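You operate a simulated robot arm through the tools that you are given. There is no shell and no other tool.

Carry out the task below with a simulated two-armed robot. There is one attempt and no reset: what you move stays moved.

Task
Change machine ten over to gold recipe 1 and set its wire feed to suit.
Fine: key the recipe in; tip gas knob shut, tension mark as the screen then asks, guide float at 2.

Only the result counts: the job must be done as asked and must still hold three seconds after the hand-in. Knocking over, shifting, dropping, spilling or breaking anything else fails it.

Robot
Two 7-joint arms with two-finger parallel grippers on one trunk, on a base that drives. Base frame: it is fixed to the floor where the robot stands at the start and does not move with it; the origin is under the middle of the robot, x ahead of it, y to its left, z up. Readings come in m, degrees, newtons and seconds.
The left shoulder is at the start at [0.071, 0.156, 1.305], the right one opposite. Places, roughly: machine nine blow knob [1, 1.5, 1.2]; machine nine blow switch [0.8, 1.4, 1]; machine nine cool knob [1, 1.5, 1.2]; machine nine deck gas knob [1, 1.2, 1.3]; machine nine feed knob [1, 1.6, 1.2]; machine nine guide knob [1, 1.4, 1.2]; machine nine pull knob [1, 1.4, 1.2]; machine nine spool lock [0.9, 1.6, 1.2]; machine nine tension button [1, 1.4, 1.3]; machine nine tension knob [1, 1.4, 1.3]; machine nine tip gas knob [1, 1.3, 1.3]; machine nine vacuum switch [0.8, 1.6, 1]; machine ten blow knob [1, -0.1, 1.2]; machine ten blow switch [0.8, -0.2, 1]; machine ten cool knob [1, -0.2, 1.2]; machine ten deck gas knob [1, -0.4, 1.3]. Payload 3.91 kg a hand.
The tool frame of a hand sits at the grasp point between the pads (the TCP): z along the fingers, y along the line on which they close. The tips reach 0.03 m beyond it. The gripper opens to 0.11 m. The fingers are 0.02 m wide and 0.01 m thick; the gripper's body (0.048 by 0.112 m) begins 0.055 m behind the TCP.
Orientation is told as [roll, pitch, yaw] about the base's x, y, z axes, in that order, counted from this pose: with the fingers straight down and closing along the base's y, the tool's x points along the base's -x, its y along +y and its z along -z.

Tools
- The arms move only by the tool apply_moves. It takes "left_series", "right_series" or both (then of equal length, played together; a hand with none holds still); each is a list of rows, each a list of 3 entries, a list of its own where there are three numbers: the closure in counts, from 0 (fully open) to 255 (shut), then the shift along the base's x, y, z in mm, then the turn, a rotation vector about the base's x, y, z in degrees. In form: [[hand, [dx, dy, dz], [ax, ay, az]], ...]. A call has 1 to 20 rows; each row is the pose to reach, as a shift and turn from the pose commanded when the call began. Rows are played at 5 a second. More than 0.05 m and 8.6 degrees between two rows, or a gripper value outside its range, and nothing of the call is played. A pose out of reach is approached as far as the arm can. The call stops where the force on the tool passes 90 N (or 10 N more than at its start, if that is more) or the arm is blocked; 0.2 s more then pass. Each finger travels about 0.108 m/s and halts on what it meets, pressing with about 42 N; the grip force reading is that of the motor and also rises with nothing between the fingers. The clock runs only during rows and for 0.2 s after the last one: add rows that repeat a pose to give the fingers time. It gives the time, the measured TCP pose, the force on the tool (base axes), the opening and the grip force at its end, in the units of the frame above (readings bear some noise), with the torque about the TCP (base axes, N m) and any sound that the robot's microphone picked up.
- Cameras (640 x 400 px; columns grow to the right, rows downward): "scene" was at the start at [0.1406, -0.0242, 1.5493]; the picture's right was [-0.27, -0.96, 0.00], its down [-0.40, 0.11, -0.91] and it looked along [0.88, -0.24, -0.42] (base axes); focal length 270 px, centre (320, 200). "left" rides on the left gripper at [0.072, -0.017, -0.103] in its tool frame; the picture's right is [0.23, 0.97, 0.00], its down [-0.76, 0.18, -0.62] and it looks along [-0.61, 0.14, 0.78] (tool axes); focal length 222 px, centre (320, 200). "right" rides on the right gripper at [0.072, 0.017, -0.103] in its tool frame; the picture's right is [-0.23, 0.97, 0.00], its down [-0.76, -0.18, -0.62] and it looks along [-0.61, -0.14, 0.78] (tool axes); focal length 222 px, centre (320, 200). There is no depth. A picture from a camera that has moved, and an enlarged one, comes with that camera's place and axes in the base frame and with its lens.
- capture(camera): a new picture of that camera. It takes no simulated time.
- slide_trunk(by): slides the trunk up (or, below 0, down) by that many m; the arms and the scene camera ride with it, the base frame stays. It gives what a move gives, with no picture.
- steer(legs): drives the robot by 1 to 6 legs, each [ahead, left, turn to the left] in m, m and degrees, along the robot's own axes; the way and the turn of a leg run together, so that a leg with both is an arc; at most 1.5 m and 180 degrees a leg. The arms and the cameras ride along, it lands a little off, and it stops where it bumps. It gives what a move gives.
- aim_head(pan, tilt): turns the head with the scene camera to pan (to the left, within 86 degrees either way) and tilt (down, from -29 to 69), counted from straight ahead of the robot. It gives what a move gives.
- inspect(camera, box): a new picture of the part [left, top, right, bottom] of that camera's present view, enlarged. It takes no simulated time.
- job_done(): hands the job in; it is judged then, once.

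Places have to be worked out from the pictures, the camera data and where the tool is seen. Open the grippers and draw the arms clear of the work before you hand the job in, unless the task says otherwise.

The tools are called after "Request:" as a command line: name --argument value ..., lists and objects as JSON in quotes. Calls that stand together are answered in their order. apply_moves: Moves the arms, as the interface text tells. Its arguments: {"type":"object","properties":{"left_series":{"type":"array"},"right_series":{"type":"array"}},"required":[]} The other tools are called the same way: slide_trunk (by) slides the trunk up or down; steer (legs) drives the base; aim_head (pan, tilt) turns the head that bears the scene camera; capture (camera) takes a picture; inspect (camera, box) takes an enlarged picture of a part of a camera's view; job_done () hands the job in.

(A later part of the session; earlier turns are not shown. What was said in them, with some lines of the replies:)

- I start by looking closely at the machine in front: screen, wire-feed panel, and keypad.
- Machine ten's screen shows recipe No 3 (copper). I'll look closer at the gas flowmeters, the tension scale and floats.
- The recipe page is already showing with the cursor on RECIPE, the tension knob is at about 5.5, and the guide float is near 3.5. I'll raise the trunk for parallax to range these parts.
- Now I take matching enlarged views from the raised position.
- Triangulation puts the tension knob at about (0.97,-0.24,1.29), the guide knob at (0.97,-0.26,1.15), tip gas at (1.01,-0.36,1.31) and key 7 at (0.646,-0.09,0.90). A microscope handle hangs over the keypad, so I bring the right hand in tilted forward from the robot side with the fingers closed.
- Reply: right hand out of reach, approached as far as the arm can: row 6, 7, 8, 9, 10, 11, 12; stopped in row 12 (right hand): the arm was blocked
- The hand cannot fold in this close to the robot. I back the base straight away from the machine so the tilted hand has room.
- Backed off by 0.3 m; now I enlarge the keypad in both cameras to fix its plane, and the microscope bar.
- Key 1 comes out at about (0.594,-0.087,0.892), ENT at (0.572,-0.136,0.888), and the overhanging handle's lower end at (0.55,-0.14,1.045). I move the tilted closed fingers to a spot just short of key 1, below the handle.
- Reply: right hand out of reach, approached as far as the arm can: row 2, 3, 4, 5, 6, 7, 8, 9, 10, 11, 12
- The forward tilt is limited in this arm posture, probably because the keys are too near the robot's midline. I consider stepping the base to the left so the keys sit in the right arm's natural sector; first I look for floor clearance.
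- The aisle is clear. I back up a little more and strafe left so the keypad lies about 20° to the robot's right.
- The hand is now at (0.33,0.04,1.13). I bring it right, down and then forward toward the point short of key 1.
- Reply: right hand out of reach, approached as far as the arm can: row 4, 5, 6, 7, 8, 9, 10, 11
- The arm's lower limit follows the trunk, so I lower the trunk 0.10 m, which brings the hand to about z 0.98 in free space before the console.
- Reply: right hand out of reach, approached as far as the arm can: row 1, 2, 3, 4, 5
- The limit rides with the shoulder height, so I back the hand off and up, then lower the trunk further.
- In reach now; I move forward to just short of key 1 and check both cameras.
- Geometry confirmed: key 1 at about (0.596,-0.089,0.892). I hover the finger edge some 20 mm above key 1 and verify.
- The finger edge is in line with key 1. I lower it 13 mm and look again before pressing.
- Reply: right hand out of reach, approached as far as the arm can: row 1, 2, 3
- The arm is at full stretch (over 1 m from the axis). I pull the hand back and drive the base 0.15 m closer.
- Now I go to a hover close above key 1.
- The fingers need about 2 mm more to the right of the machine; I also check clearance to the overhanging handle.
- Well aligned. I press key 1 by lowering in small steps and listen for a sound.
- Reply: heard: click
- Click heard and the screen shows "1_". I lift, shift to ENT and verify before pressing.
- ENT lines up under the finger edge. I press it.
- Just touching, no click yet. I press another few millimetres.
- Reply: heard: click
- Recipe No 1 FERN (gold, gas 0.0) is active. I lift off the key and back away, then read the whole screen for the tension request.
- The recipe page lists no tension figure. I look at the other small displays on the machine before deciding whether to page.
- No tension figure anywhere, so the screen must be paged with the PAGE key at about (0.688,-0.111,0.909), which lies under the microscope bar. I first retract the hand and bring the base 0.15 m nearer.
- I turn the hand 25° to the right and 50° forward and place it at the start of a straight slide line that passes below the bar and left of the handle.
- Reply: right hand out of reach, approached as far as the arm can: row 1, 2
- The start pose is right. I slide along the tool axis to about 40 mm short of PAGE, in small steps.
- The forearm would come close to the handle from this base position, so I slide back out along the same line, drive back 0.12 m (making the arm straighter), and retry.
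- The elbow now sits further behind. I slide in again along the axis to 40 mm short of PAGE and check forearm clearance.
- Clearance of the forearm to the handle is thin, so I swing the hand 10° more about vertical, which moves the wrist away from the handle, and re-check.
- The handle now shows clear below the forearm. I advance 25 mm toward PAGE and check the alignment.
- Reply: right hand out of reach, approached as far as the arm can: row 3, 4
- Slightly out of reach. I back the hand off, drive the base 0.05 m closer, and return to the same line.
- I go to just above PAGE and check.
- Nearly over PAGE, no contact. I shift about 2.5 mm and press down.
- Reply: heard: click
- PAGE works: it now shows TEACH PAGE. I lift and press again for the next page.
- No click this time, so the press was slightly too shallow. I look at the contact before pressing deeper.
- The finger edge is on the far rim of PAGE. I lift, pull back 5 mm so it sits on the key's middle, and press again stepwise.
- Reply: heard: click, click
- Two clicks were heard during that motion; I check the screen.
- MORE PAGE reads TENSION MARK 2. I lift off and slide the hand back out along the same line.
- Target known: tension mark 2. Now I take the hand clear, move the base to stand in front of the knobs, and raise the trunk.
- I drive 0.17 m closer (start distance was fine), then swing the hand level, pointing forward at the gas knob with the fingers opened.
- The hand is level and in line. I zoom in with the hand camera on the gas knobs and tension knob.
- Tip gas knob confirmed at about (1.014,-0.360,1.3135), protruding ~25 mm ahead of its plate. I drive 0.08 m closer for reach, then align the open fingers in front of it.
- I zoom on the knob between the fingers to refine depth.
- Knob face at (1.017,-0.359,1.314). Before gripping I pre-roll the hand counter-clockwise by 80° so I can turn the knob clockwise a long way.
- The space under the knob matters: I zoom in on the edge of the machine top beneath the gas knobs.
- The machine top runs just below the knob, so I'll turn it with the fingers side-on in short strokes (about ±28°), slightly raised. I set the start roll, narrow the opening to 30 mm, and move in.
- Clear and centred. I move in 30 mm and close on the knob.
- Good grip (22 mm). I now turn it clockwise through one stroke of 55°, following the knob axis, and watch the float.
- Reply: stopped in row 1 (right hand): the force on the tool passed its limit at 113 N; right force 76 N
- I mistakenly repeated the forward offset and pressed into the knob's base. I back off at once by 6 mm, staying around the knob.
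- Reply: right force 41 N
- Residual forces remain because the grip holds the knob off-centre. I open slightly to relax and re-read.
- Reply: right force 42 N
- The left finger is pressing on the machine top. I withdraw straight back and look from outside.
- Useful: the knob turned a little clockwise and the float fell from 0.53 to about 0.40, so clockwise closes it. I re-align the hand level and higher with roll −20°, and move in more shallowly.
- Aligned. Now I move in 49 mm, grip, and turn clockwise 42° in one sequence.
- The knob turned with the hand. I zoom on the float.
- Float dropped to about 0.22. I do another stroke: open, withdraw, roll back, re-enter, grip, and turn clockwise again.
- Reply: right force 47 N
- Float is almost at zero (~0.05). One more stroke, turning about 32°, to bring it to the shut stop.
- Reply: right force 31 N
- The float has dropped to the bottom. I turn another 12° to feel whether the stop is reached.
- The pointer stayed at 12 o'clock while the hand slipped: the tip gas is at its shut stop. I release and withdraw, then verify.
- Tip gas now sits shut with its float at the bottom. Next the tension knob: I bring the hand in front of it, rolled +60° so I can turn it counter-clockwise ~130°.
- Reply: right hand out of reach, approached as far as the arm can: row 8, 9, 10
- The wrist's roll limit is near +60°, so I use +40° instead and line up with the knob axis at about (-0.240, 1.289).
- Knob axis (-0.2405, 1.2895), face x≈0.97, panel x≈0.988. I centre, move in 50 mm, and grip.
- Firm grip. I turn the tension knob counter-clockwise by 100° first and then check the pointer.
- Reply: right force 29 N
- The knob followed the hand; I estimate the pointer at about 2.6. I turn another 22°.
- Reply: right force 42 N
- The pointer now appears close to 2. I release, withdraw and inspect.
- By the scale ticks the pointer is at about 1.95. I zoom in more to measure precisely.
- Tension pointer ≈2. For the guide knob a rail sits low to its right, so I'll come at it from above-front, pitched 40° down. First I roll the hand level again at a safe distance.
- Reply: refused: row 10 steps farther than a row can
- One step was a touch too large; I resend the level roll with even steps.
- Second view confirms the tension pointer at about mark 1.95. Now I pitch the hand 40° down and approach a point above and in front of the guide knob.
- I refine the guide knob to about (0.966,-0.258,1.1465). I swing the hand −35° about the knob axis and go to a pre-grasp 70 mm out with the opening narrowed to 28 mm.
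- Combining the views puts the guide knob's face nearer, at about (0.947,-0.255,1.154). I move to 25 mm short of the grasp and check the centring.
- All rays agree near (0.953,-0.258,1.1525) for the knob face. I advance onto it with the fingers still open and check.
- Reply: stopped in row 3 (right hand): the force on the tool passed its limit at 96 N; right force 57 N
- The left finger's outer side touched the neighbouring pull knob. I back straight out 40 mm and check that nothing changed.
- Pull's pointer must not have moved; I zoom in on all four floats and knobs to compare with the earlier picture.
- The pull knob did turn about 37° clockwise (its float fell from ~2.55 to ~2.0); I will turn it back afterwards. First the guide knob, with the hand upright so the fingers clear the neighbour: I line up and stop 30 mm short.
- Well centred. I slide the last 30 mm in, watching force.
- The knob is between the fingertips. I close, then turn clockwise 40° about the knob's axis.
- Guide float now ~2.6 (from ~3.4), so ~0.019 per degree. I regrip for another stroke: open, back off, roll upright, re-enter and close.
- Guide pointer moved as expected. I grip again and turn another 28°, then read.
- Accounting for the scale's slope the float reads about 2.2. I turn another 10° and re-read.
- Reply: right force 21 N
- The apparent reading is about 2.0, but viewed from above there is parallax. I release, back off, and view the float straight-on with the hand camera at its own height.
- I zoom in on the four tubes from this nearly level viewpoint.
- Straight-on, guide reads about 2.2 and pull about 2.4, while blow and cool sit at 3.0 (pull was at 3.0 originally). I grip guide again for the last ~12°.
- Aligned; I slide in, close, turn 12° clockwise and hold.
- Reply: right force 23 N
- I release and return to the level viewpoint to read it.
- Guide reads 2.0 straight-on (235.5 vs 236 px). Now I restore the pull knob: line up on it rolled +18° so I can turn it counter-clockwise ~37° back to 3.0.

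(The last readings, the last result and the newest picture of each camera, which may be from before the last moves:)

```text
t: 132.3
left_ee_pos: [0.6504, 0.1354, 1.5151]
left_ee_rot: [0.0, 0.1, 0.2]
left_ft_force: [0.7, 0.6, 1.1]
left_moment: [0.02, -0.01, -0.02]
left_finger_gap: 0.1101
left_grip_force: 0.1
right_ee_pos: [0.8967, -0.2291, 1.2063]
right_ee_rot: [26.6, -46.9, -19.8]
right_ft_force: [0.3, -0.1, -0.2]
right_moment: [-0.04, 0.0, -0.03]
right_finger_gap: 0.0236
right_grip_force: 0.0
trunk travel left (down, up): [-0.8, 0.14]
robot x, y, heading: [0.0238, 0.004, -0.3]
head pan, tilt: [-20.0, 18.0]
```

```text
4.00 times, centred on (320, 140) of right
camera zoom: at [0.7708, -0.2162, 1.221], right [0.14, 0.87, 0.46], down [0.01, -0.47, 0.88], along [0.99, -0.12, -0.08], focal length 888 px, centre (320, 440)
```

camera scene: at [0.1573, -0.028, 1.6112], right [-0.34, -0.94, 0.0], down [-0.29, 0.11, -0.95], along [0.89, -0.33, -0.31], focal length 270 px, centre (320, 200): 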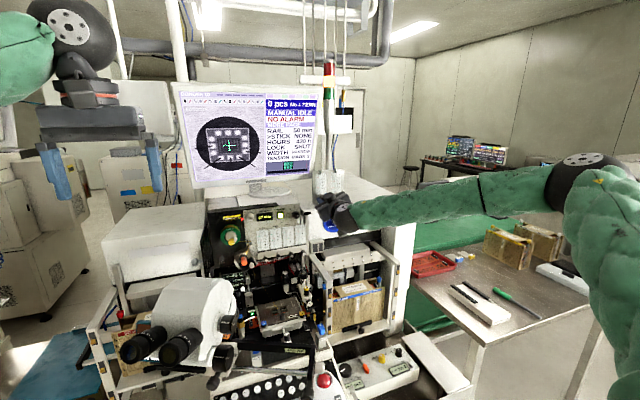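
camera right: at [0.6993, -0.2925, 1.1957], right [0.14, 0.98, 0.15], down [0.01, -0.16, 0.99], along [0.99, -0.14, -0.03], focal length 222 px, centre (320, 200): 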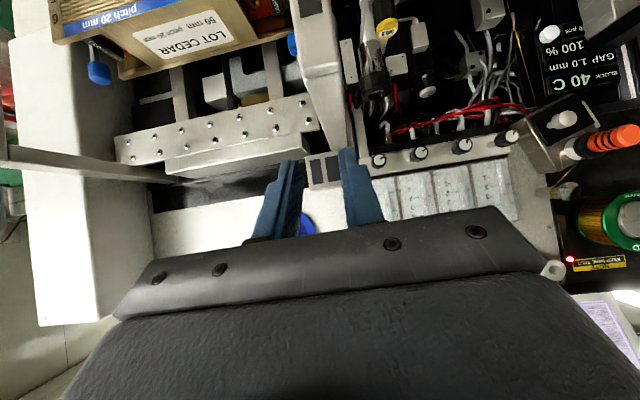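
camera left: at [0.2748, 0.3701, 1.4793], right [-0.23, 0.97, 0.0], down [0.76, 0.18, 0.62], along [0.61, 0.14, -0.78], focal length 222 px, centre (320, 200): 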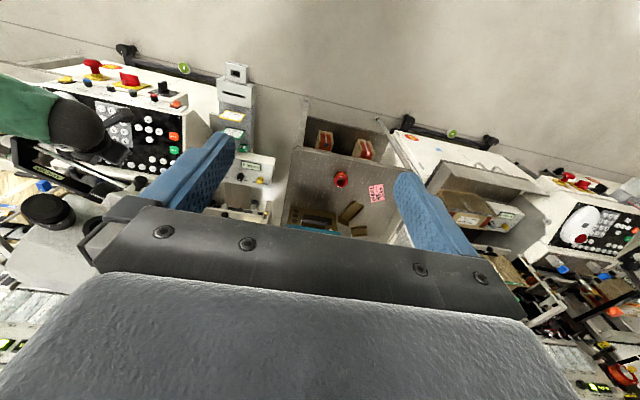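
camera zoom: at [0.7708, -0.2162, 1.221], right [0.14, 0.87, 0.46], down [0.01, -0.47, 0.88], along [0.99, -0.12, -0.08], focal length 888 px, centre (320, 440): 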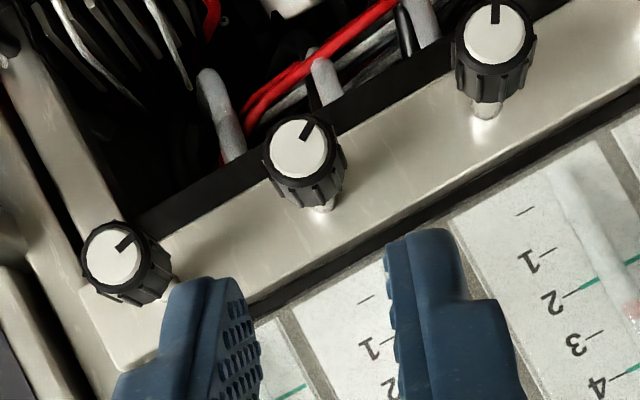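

Good line-up. I slide in 30 mm, re-check, then finish.

Request:
apply_moves --right_series '[[200, [12, 2, -9.5], [0, 0, 0]], [200, [23, 4.7, -19], [0, 0, 0]], [200, [23, 4.7, -19], [0, 0, 0]]]'

Request:
inspect --camera "right" --box '[250, 90, 390, 190]'

```text
t: 133.1
left_ee_pos: [0.6499, 0.1345, 1.5155]
left_ee_rot: [0.0, 0.0, -0.1]
left_ft_force: [0.3, -1.3, 0.4]
left_moment: [0.01, -0.05, 0.0]
left_finger_gap: 0.1097
left_grip_force: 0.1
right_ee_pos: [0.9189, -0.2237, 1.1873]
right_ee_rot: [26.6, -46.9, -19.9]
right_ft_force: [0.0, -0.2, 0.8]
right_moment: [0.04, 0.01, -0.01]
right_finger_gap: 0.0235
right_grip_force: 0.0
trunk travel left (down, up): [-0.8, 0.14]
robot x, y, heading: [0.019, 0.0018, -0.2]
head pan, tilt: [-20.0, 18.0]
```

```text
4.00 times, centred on (320, 140) of right
camera zoom: at [0.7949, -0.2108, 1.2021], right [0.14, 0.87, 0.46], down [0.01, -0.47, 0.88], along [0.99, -0.12, -0.08], focal length 888 px, centre (320, 440)
```

zoom: 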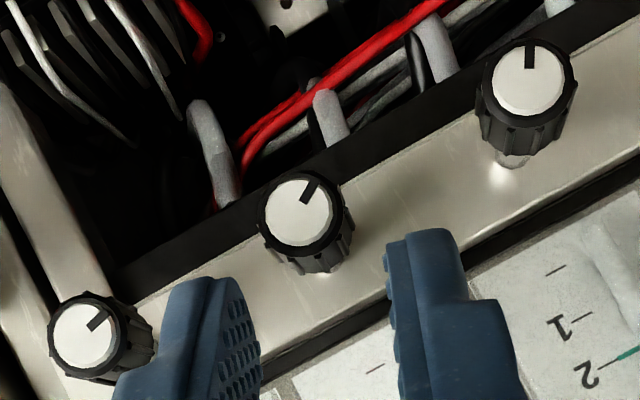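

To keep clear of the guide knob I reduce the roll to +12° and complete the entry.

Request:
apply_moves --right_series '[[200, [0, 1, 0.5], [-5.3, 0, 0]], [200, [8, 2.5, -6], [-5.3, 0, 0]], [200, [17, 4, -13], [-5.3, 0, 0]], [200, [25, 5.5, -19.5], [-5.3, 0, 0]], [200, [25, 5.5, -19.5], [-5.3, 0, 0]]]'

Request:
inspect --camera "right" --box '[240, 90, 400, 200]'

```text
t: 134.3
left_ee_pos: [0.6502, 0.1339, 1.5147]
left_ee_rot: [0.0, 0.0, 0.0]
left_ft_force: [-0.3, 0.6, -0.9]
left_moment: [0.01, 0.03, -0.02]
left_finger_gap: 0.1099
left_grip_force: 0.1
right_ee_pos: [0.9453, -0.2164, 1.1665]
right_ee_rot: [19.0, -48.5, -14.3]
right_ft_force: [-0.6, -0.2, -1.4]
right_moment: [0.02, 0.0, 0.0]
right_finger_gap: 0.0237
right_grip_force: 0.1
trunk travel left (down, up): [-0.8, 0.14]
robot x, y, heading: [0.0185, 0.0046, -0.0]
head pan, tilt: [-20.0, 18.0]
```

```text
3.64 times, centred on (320, 145) of right
camera zoom: at [0.82, -0.2019, 1.1801], right [0.14, 0.91, 0.38], down [0.01, -0.39, 0.92], along [0.99, -0.13, -0.07], focal length 808 px, centre (320, 400)
```

zoom: 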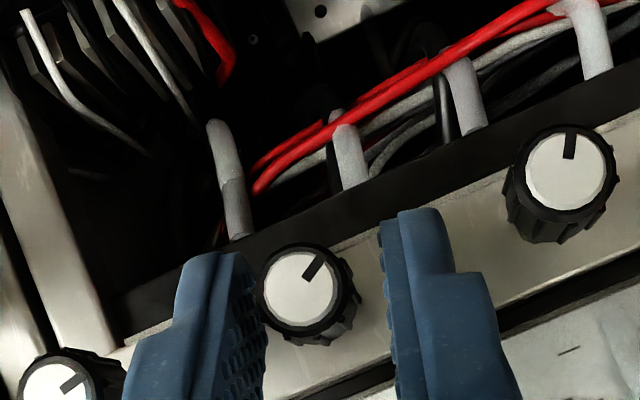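

Fingers straddle pull without touching anything. I close and turn counter-clockwise 26°.

Request:
apply_moves --right_series '[[255, [0, 0, 0], [0, 0, 0]], [255, [0, 0, 0], [0, 0, 0]], [255, [0, 0, 0], [0, 0, 0]], [255, [0, 2.1, 0.3], [-8, 0, 0]], [255, [0, 4.3, 0.4], [-16, 0, 0]], [255, [0, 6.4, 0.1], [-24, 0, 0]], [255, [0, 7, 0], [-26, 0, 0]], [255, [0, 7, 0], [-26, 0, 0]], [255, [0, 7, 0], [-26, 0, 0]]]'

Request:
inspect --camera "right" --box '[240, 90, 400, 200]'

Request:
inspect --camera "scene" --box '[286, 218, 326, 260]'

```text
t: 136.3
left_ee_pos: [0.6508, 0.1336, 1.5155]
left_ee_rot: [0.1, 0.1, 0.0]
left_ft_force: [-0.7, 0.8, 1.0]
left_moment: [0.01, -0.02, 0.0]
left_finger_gap: 0.11
left_grip_force: 0.0
right_ee_pos: [0.9447, -0.2123, 1.1661]
right_ee_rot: [-20.5, -48.2, 15.7]
right_ft_force: [6.7, -17.3, 8.1]
right_moment: [-0.19, 0.66, -0.44]
right_finger_gap: 0.0149
right_grip_force: 44.9
trunk travel left (down, up): [-0.8, 0.14]
robot x, y, heading: [0.0232, 0.0028, -0.0]
head pan, tilt: [-20.0, 18.0]
```

```text
3.64 times, centred on (320, 145) of right
camera zoom: at [0.82, -0.1926, 1.1724], right [0.14, 0.99, -0.06], down [0.01, 0.06, 1.0], along [0.99, -0.14, 0.0], focal length 808 px, centre (320, 400)
```

zoom: 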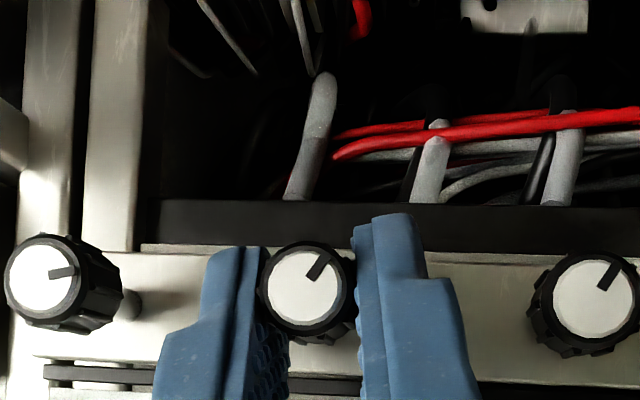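

```text
9.52 times, centred on (306, 239) of scene
camera zoom: at [0.1625, -0.0293, 1.6102], right [-0.34, -0.94, 0.0], down [-0.29, 0.11, -0.95], along [0.89, -0.33, -0.31], focal length 2575 px, centre (453, -171)
```

zoom: 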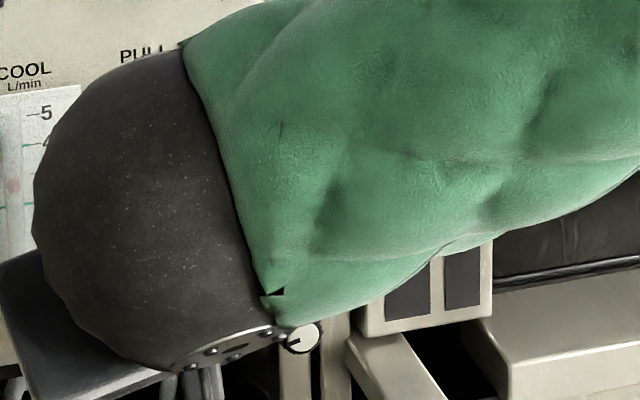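

Pull's pointer is now parallel with cool's (which sits at 3.0). I release carefully, back out and read all floats from the level viewpoint.

Request:
apply_moves --right_series '[[225, [0, 0, 0], [0, 0, 0]], [200, [0, 0, 0], [0, 0, 0]], [200, [0, 0, 0], [0, 0, 0]], [200, [-8, 1.5, 6.5], [0, 0, 0]], [200, [-23, 4.3, 19], [0, 0, 0]], [200, [-50, 0, 30], [4, 0, 0]], [200, [-80, -35, 30], [10, 0, 0]], [200, [-105, -75, 25], [13, 0, 0]], [200, [-119, -115, 20], [13, 0, 0]], [200, [-119, -115, 20], [13, 0, 0]]]'

Request:
inspect --camera "right" --box '[365, 160, 455, 225]'

Request:
inspect --camera "right" --box '[430, 145, 530, 220]'

Request:
inspect --camera "scene" --box '[276, 205, 326, 255]'

```text
t: 138.5
left_ee_pos: [0.6518, 0.1361, 1.5142]
left_ee_rot: [-0.1, 0.1, 0.0]
left_ft_force: [-0.7, -0.6, 0.1]
left_moment: [-0.02, 0.05, -0.01]
left_finger_gap: 0.1104
left_grip_force: 0.0
right_ee_pos: [0.824, -0.3242, 1.186]
right_ee_rot: [-0.8, -50.1, 0.9]
right_ft_force: [-0.3, 0.4, -0.3]
right_moment: [0.02, -0.01, 0.0]
right_finger_gap: 0.0238
right_grip_force: 0.1
trunk travel left (down, up): [-0.8, 0.14]
robot x, y, heading: [0.023, 0.0063, 0.0]
head pan, tilt: [-20.0, 18.0]
```

```text
6.15 times, centred on (410, 192) of right
camera zoom: at [0.6997, -0.3073, 1.1956], right [0.14, 0.98, 0.17], down [0.01, -0.17, 0.99], along [0.99, -0.14, -0.04], focal length 1367 px, centre (-234, 246)
```

zoom: 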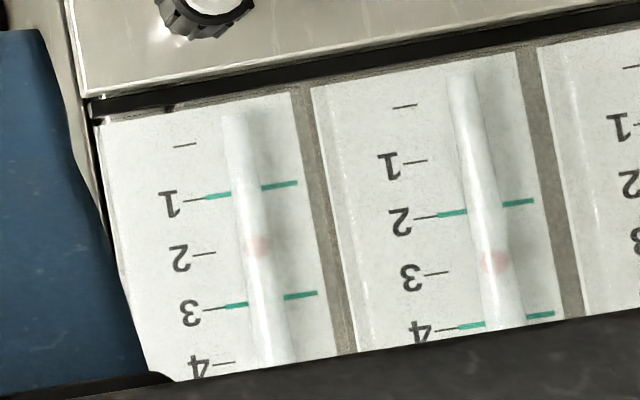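

```text
5.33 times, centred on (480, 182) of right
camera zoom: at [0.6997, -0.3073, 1.1956], right [0.14, 0.98, 0.17], down [0.01, -0.17, 0.99], along [0.99, -0.14, -0.04], focal length 1185 px, centre (-533, 293)
```

zoom: 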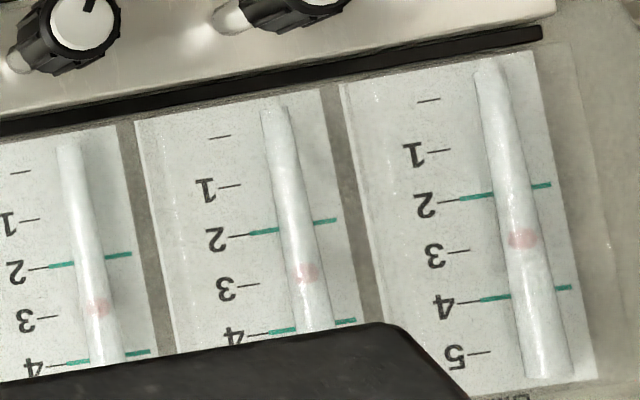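

```text
8.00 times, centred on (301, 230) of scene
camera zoom: at [0.163, -0.0267, 1.6101], right [-0.34, -0.94, 0.0], down [-0.29, 0.11, -0.95], along [0.89, -0.33, -0.31], focal length 2163 px, centre (472, -40)
```

zoom: 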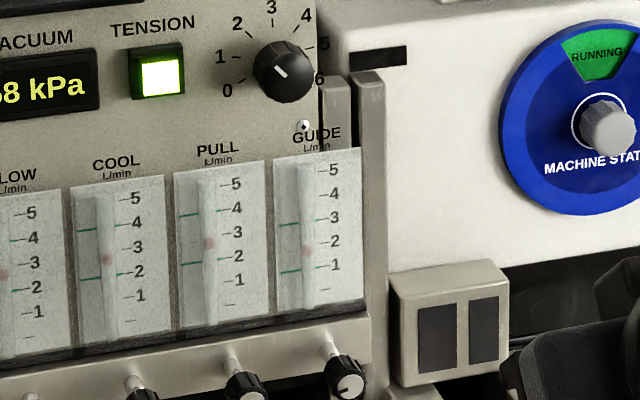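

Guide 2.0, pull ≈2.97. I take the identical zoom as before the incident to compare pull's float and pointer precisely.

Request:
inspect --camera "scene" --box '[302, 218, 326, 260]'

Request:
inspect --camera "scene" --box '[240, 195, 340, 275]'

Request:
inspect --camera "scene" --box '[293, 226, 311, 242]'

```text
9.52 times, centred on (314, 239) of scene
camera zoom: at [0.163, -0.0267, 1.6101], right [-0.34, -0.94, 0.0], down [-0.29, 0.11, -0.95], along [0.89, -0.33, -0.31], focal length 2575 px, centre (377, -171)
```

zoom: 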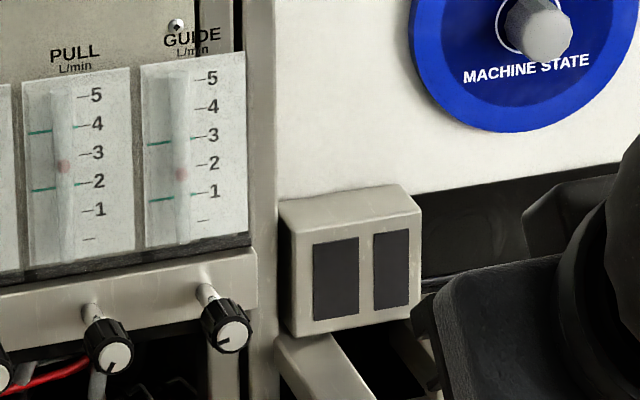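

```text
5.00 times, centred on (290, 235) of scene
camera zoom: at [0.163, -0.0267, 1.6101], right [-0.34, -0.94, 0.0], down [-0.29, 0.11, -0.95], along [0.89, -0.33, -0.31], focal length 1352 px, centre (470, 25)
```

zoom: 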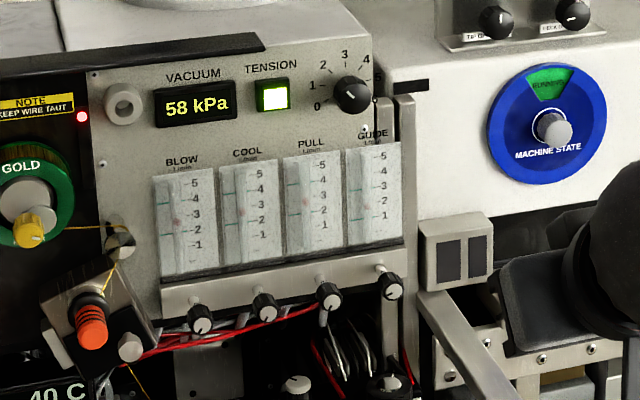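

```text
16.00 times, centred on (302, 234) of scene
camera zoom: at [0.163, -0.0267, 1.6101], right [-0.34, -0.94, 0.0], down [-0.29, 0.11, -0.95], along [0.89, -0.33, -0.31], focal length 4326 px, centre (608, -344)
```

zoom: 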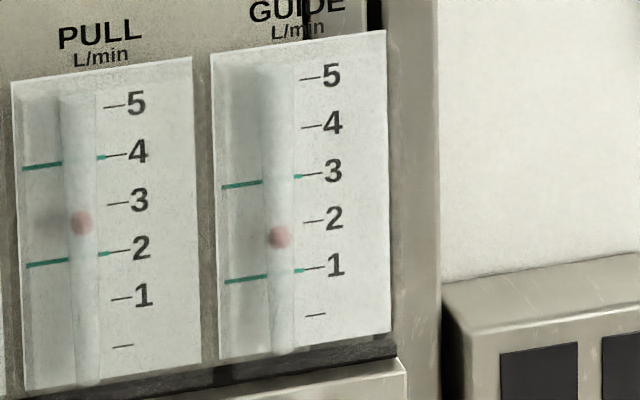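

Pull is back to where it was (within ~0.03) and guide is at 2.0. I look once more at the screen, the gas knobs and tension before clearing the arms.

Request:
inspect --camera "scene" --box '[165, 70, 335, 190]'

Request:
inspect --camera "scene" --box '[310, 165, 345, 205]'

Request:
inspect --camera "scene" --box '[286, 203, 308, 221]'

Request:
capture --camera "scene"

```text
3.33 times, centred on (250, 130) of scene
camera zoom: at [0.163, -0.0267, 1.6101], right [-0.34, -0.94, 0.0], down [-0.29, 0.11, -0.95], along [0.89, -0.33, -0.31], focal length 901 px, centre (553, 433)
```

zoom: 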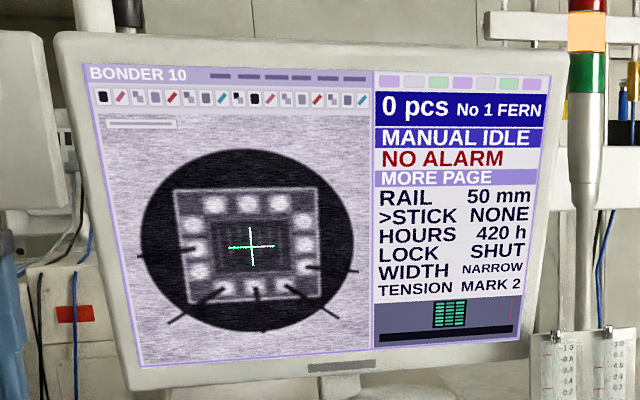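

```text
10.00 times, centred on (328, 185) of scene
camera zoom: at [0.163, -0.0267, 1.6101], right [-0.34, -0.94, 0.0], down [-0.29, 0.11, -0.95], along [0.89, -0.33, -0.31], focal length 2704 px, centre (245, 350)
```

zoom: 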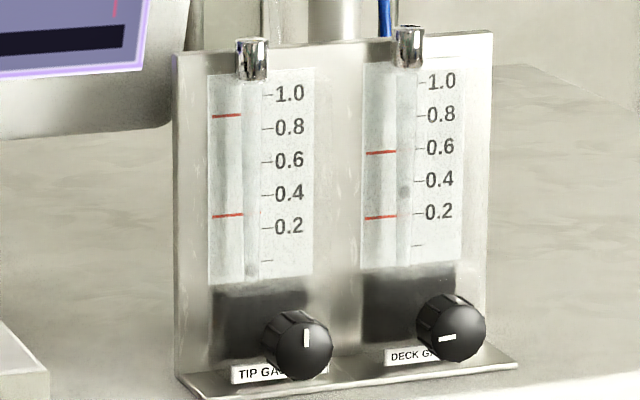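

```text
16.00 times, centred on (297, 212) of scene
camera zoom: at [0.163, -0.0267, 1.6101], right [-0.34, -0.94, 0.0], down [-0.29, 0.11, -0.95], along [0.89, -0.33, -0.31], focal length 4326 px, centre (688, 8)
```

zoom: 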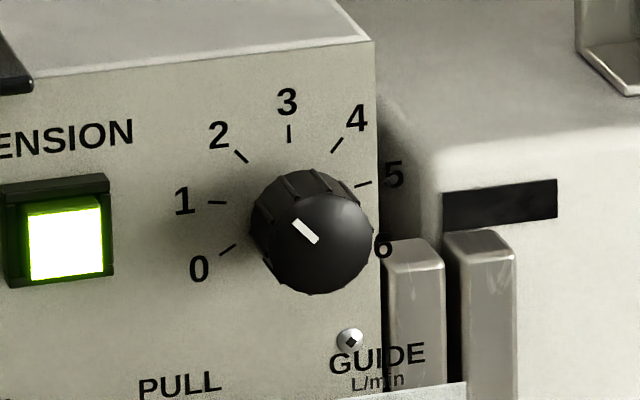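

```text
taken
camera scene: at [0.163, -0.0267, 1.6101], right [-0.34, -0.94, 0.0], down [-0.29, 0.11, -0.95], along [0.89, -0.33, -0.31], focal length 270 px, centre (320, 200)
```

scene: 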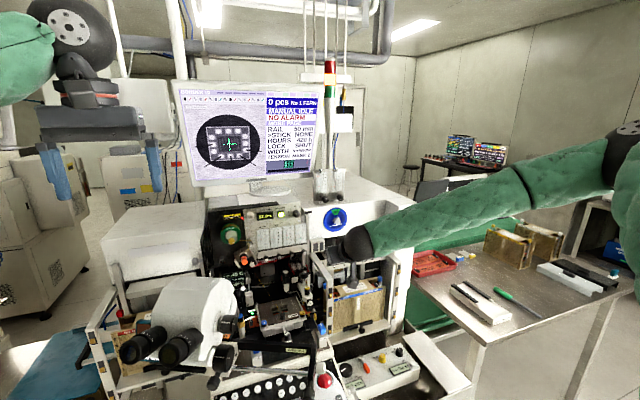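

The tension pointer measures between 1.9 and 2.0 from oblique views, so I take a close hand-camera look to be sure.

Request:
apply_moves --right_series '[[200, [0, 0, 45], [0, 0, 0]], [200, [0, 0, 90], [0, 0, 0]], [200, [20, 0, 130], [0, 0, 0]], [200, [45, 0, 144], [0, 0, 0]], [200, [45, 0, 144], [0, 0, 0]]]'

Request:
capture --camera "right"

Request:
inspect --camera "right" --box '[350, 100, 450, 175]'

```text
t: 139.7
left_ee_pos: [0.6502, 0.1335, 1.5151]
left_ee_rot: [0.0, 0.1, 0.0]
left_ft_force: [0.3, 0.0, -0.2]
left_moment: [-0.01, -0.03, 0.02]
left_finger_gap: 0.1102
left_grip_force: 0.0
right_ee_pos: [0.8696, -0.3241, 1.3283]
right_ee_rot: [-0.8, -49.9, 0.8]
right_ft_force: [0.4, 0.4, -0.4]
right_moment: [-0.02, 0.01, 0.01]
right_finger_gap: 0.0236
right_grip_force: 0.0
trunk travel left (down, up): [-0.8, 0.14]
robot x, y, heading: [0.023, 0.0034, -0.1]
head pan, tilt: [-20.0, 18.0]
```

```text
taken
camera right: at [0.7447, -0.3077, 1.3378], right [0.14, 0.98, 0.17], down [0.01, -0.17, 0.99], along [0.99, -0.14, -0.04], focal length 222 px, centre (320, 200)
```

right: 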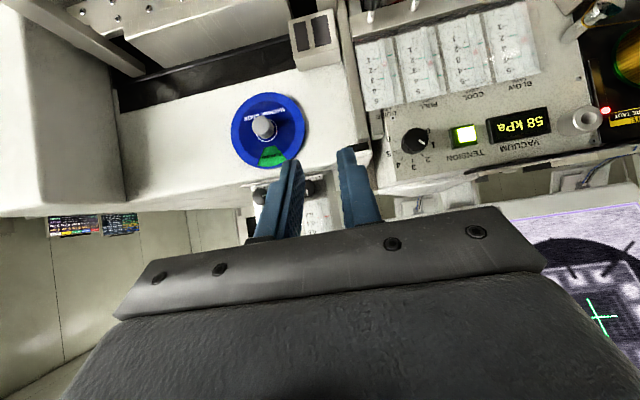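

```text
5.33 times, centred on (400, 138) of right
camera zoom: at [0.7447, -0.3077, 1.3378], right [0.14, 0.98, 0.17], down [0.01, -0.17, 0.99], along [0.99, -0.14, -0.04], focal length 1185 px, centre (-107, 533)
```

zoom: 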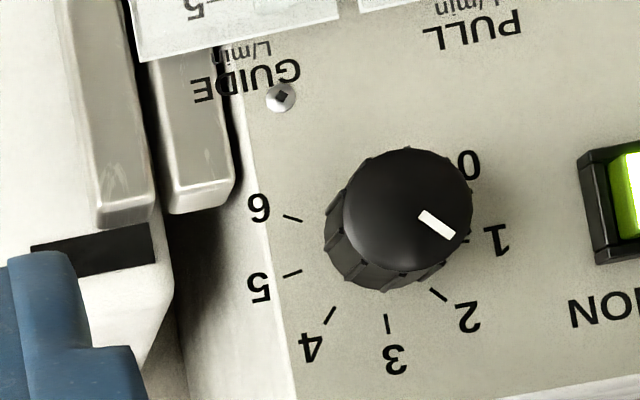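

Close view gives −41.4° → mark 1.96, so tension is on 2. I now open the gripper and draw the right arm back well clear of the machine.

Request:
apply_moves --right_series '[[195, [-40, 0, 10], [0, 0, 0]], [150, [-80, -10, 20], [0, 0, 0]], [80, [-120, -30, 40], [0, 6, 0]], [0, [-160, -60, 60], [0, 12, 0]], [0, [-200, -90, 80], [0, 20, 0]], [0, [-235, -120, 100], [0, 28, 0]], [0, [-260, -150, 120], [0, 36, 0]], [0, [-265, -180, 130], [0, 44, 0]], [0, [-265, -200, 130], [0, 50, 0]], [0, [-265, -200, 130], [0, 50, 0]]]'

Request:
steer --legs '[[-0.25, 0, 0]]'

Request:
aim_head --pan -15 --tilt 22

Request:
capture --camera "scene"

Request:
inspect --camera "scene" --box '[230, 130, 350, 230]'

```text
refused: row 4 steps farther than a row can; nothing moved
```

```text
t: 141.5
left_ee_pos: [0.4024, 0.1318, 1.5154]
left_ee_rot: [0.0, 0.1, -0.3]
left_ft_force: [-0.4, -0.6, -0.8]
left_moment: [0.02, 0.0, -0.02]
left_finger_gap: 0.1099
left_grip_force: 0.1
right_ee_pos: [0.6196, -0.33, 1.3259]
right_ee_rot: [-0.9, -50.0, 0.5]
right_ft_force: [-0.5, -0.5, 0.2]
right_moment: [0.0, 0.02, 0.05]
right_finger_gap: 0.0238
right_grip_force: 0.1
trunk travel left (down, up): [-0.8, 0.14]
robot x, y, heading: [-0.2269, 0.0041, -0.4]
head pan, tilt: [-20.0, 18.0]
```

```text
t: 142.2
left_ee_pos: [0.3999, 0.1325, 1.5152]
left_ee_rot: [0.0, 0.2, -0.4]
left_ft_force: [-0.5, -0.3, 0.6]
left_moment: [-0.03, -0.02, 0.01]
left_finger_gap: 0.11
left_grip_force: 0.0
right_ee_pos: [0.6171, -0.3292, 1.328]
right_ee_rot: [-0.8, -50.1, 0.6]
right_ft_force: [0.4, 0.5, -0.5]
right_moment: [0.01, 0.0, 0.01]
right_finger_gap: 0.0236
right_grip_force: 0.1
trunk travel left (down, up): [-0.8, 0.14]
robot x, y, heading: [-0.2296, 0.0076, -0.5]
head pan, tilt: [-15.0, 22.0]
```

```text
taken
camera scene: at [-0.0868, -0.0195, 1.6038], right [-0.27, -0.96, 0.0], down [-0.36, 0.1, -0.93], along [0.89, -0.25, -0.37], focal length 270 px, centre (320, 200)
```

scene: 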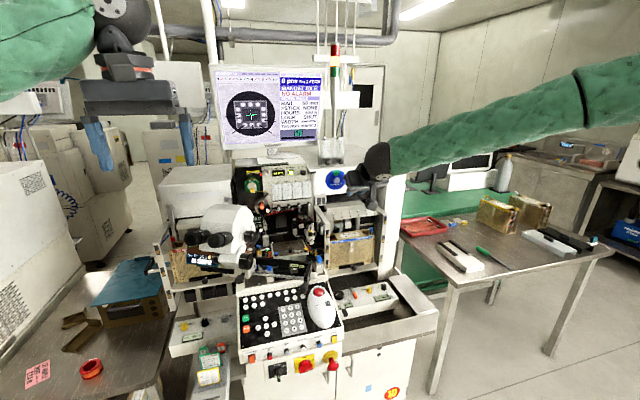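

```text
4.00 times, centred on (290, 180) of scene
camera zoom: at [-0.0868, -0.0195, 1.6038], right [-0.27, -0.96, 0.0], down [-0.36, 0.1, -0.93], along [0.89, -0.25, -0.37], focal length 1082 px, centre (440, 280)
```

zoom: 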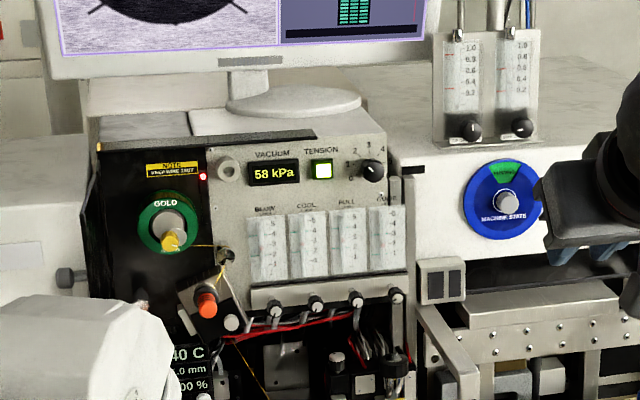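

Everything is intact and the hand is clear of the machine. I open the right gripper fully and raise it a little, then check the whole state once more.

Request:
apply_moves --right_series '[[100, [-10, -20, 20], [0, 0, 0]], [0, [-20, -40, 40], [0, 0, 0]], [0, [-40, -60, 60], [0, 0, 0]], [0, [-60, -80, 80], [0, 0, 0]], [0, [-60, -80, 80], [0, 0, 0]], [0, [-60, -80, 80], [0, 0, 0]]]'

Request:
inspect --camera "scene" --box '[205, 60, 345, 160]'

Request:
inspect --camera "scene" --box '[225, 270, 355, 365]'

Request:
inspect --camera "scene" --box '[285, 150, 360, 215]'

```text
t: 143.6
left_ee_pos: [0.4014, 0.1318, 1.5137]
left_ee_rot: [0.0, 0.0, -0.3]
left_ft_force: [0.0, -0.3, -0.6]
left_moment: [0.0, 0.0, 0.0]
left_finger_gap: 0.1098
left_grip_force: 0.1
right_ee_pos: [0.5565, -0.4092, 1.408]
right_ee_rot: [-0.8, -49.9, 0.5]
right_ft_force: [0.9, 0.3, 0.4]
right_moment: [-0.01, -0.03, 0.0]
right_finger_gap: 0.1101
right_grip_force: 0.0
trunk travel left (down, up): [-0.8, 0.14]
robot x, y, heading: [-0.2277, 0.0071, -0.3]
head pan, tilt: [-15.0, 22.0]
```

```text
4.00 times, centred on (275, 110) of scene
camera zoom: at [-0.0855, -0.0194, 1.6036], right [-0.27, -0.96, 0.0], down [-0.36, 0.1, -0.93], along [0.89, -0.25, -0.38], focal length 1082 px, centre (500, 560)
```

zoom: 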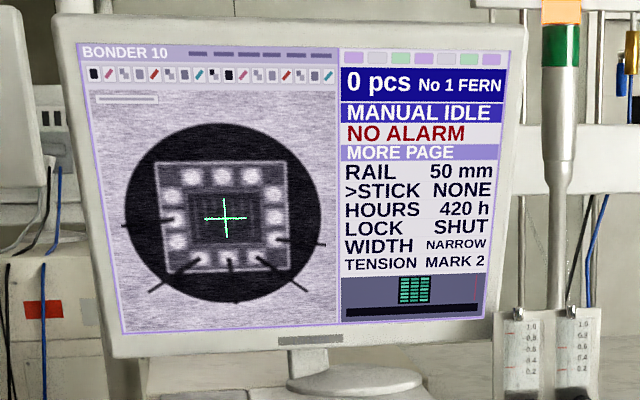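

```text
4.21 times, centred on (290, 318) of scene
camera zoom: at [-0.0855, -0.0194, 1.6036], right [-0.27, -0.96, 0.0], down [-0.36, 0.1, -0.93], along [0.89, -0.25, -0.38], focal length 1139 px, centre (446, -295)
```

zoom: 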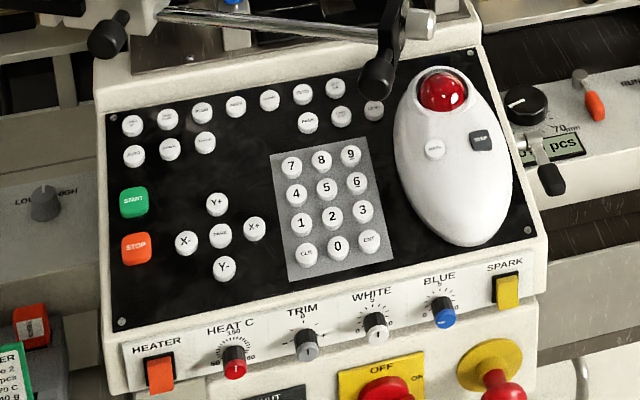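

```text
6.15 times, centred on (322, 182) of scene
camera zoom: at [-0.0855, -0.0194, 1.6036], right [-0.27, -0.96, 0.0], down [-0.36, 0.1, -0.93], along [0.89, -0.25, -0.38], focal length 1664 px, centre (305, 308)
```

zoom: 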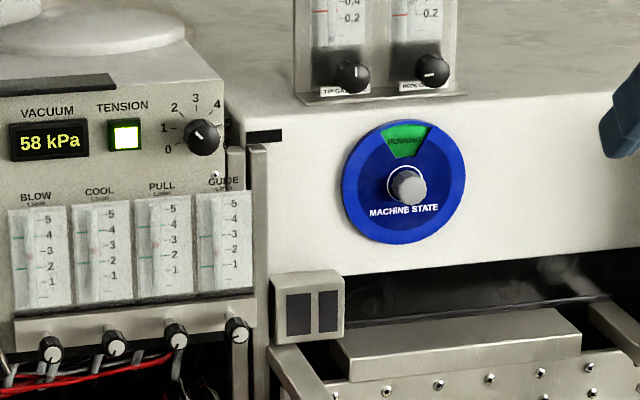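

The recipe is No 1 FERN (gold), tip gas is shut, tension is on mark 2 and the guide float is at 2. Pull is back at about 3, where it was before I knocked it. Both grippers are open and the arms are clear, so I hand in.

Request:
job_done

```text
The job is handed in.
```

I changed machine ten over to gold recipe 1 and set its wire feed. I've handed the job in but haven't seen how it was judged.

| Item | Final state |
|---|---|
| Recipe | No 1 FERN, wire GOLD, gas 0.0 L/min, no alarm |
| Tip gas knob | Shut against its stop, float at the bottom |
| Tension | On mark 2, as the MORE page asks; the pointer measured about 1.95 |
| Guide float | 2.0, read straight-on |

Three things did not go cleanly:

- **Pull knob disturbed:** while I was reaching for the guide knob, a finger caught the pull knob and turned it. Its float dropped from about 3.0 to about 2.4. I turned it back and it now reads about 2.97, within about 0.03 of where it was in the before-and-after pictures.
- **Hard push on the tip gas knob:** I sent one wrong move, and the fingers pressed on the gas plate and machine top until the robot's force limit stopped it at 113 N. I saw no shift or damage to the plate afterwards.
- **Unexplained key click:** I heard two clicks where I expected one while pressing PAGE. The screen went from the TEACH page to the MORE page, so I took both as PAGE, but I can't rule out that a neighbouring key was touched. The screen still shows MANUAL IDLE, 0 pcs and no alarm.

The screen was left on the MORE page. Both grippers are open and the arms are clear of the machine.
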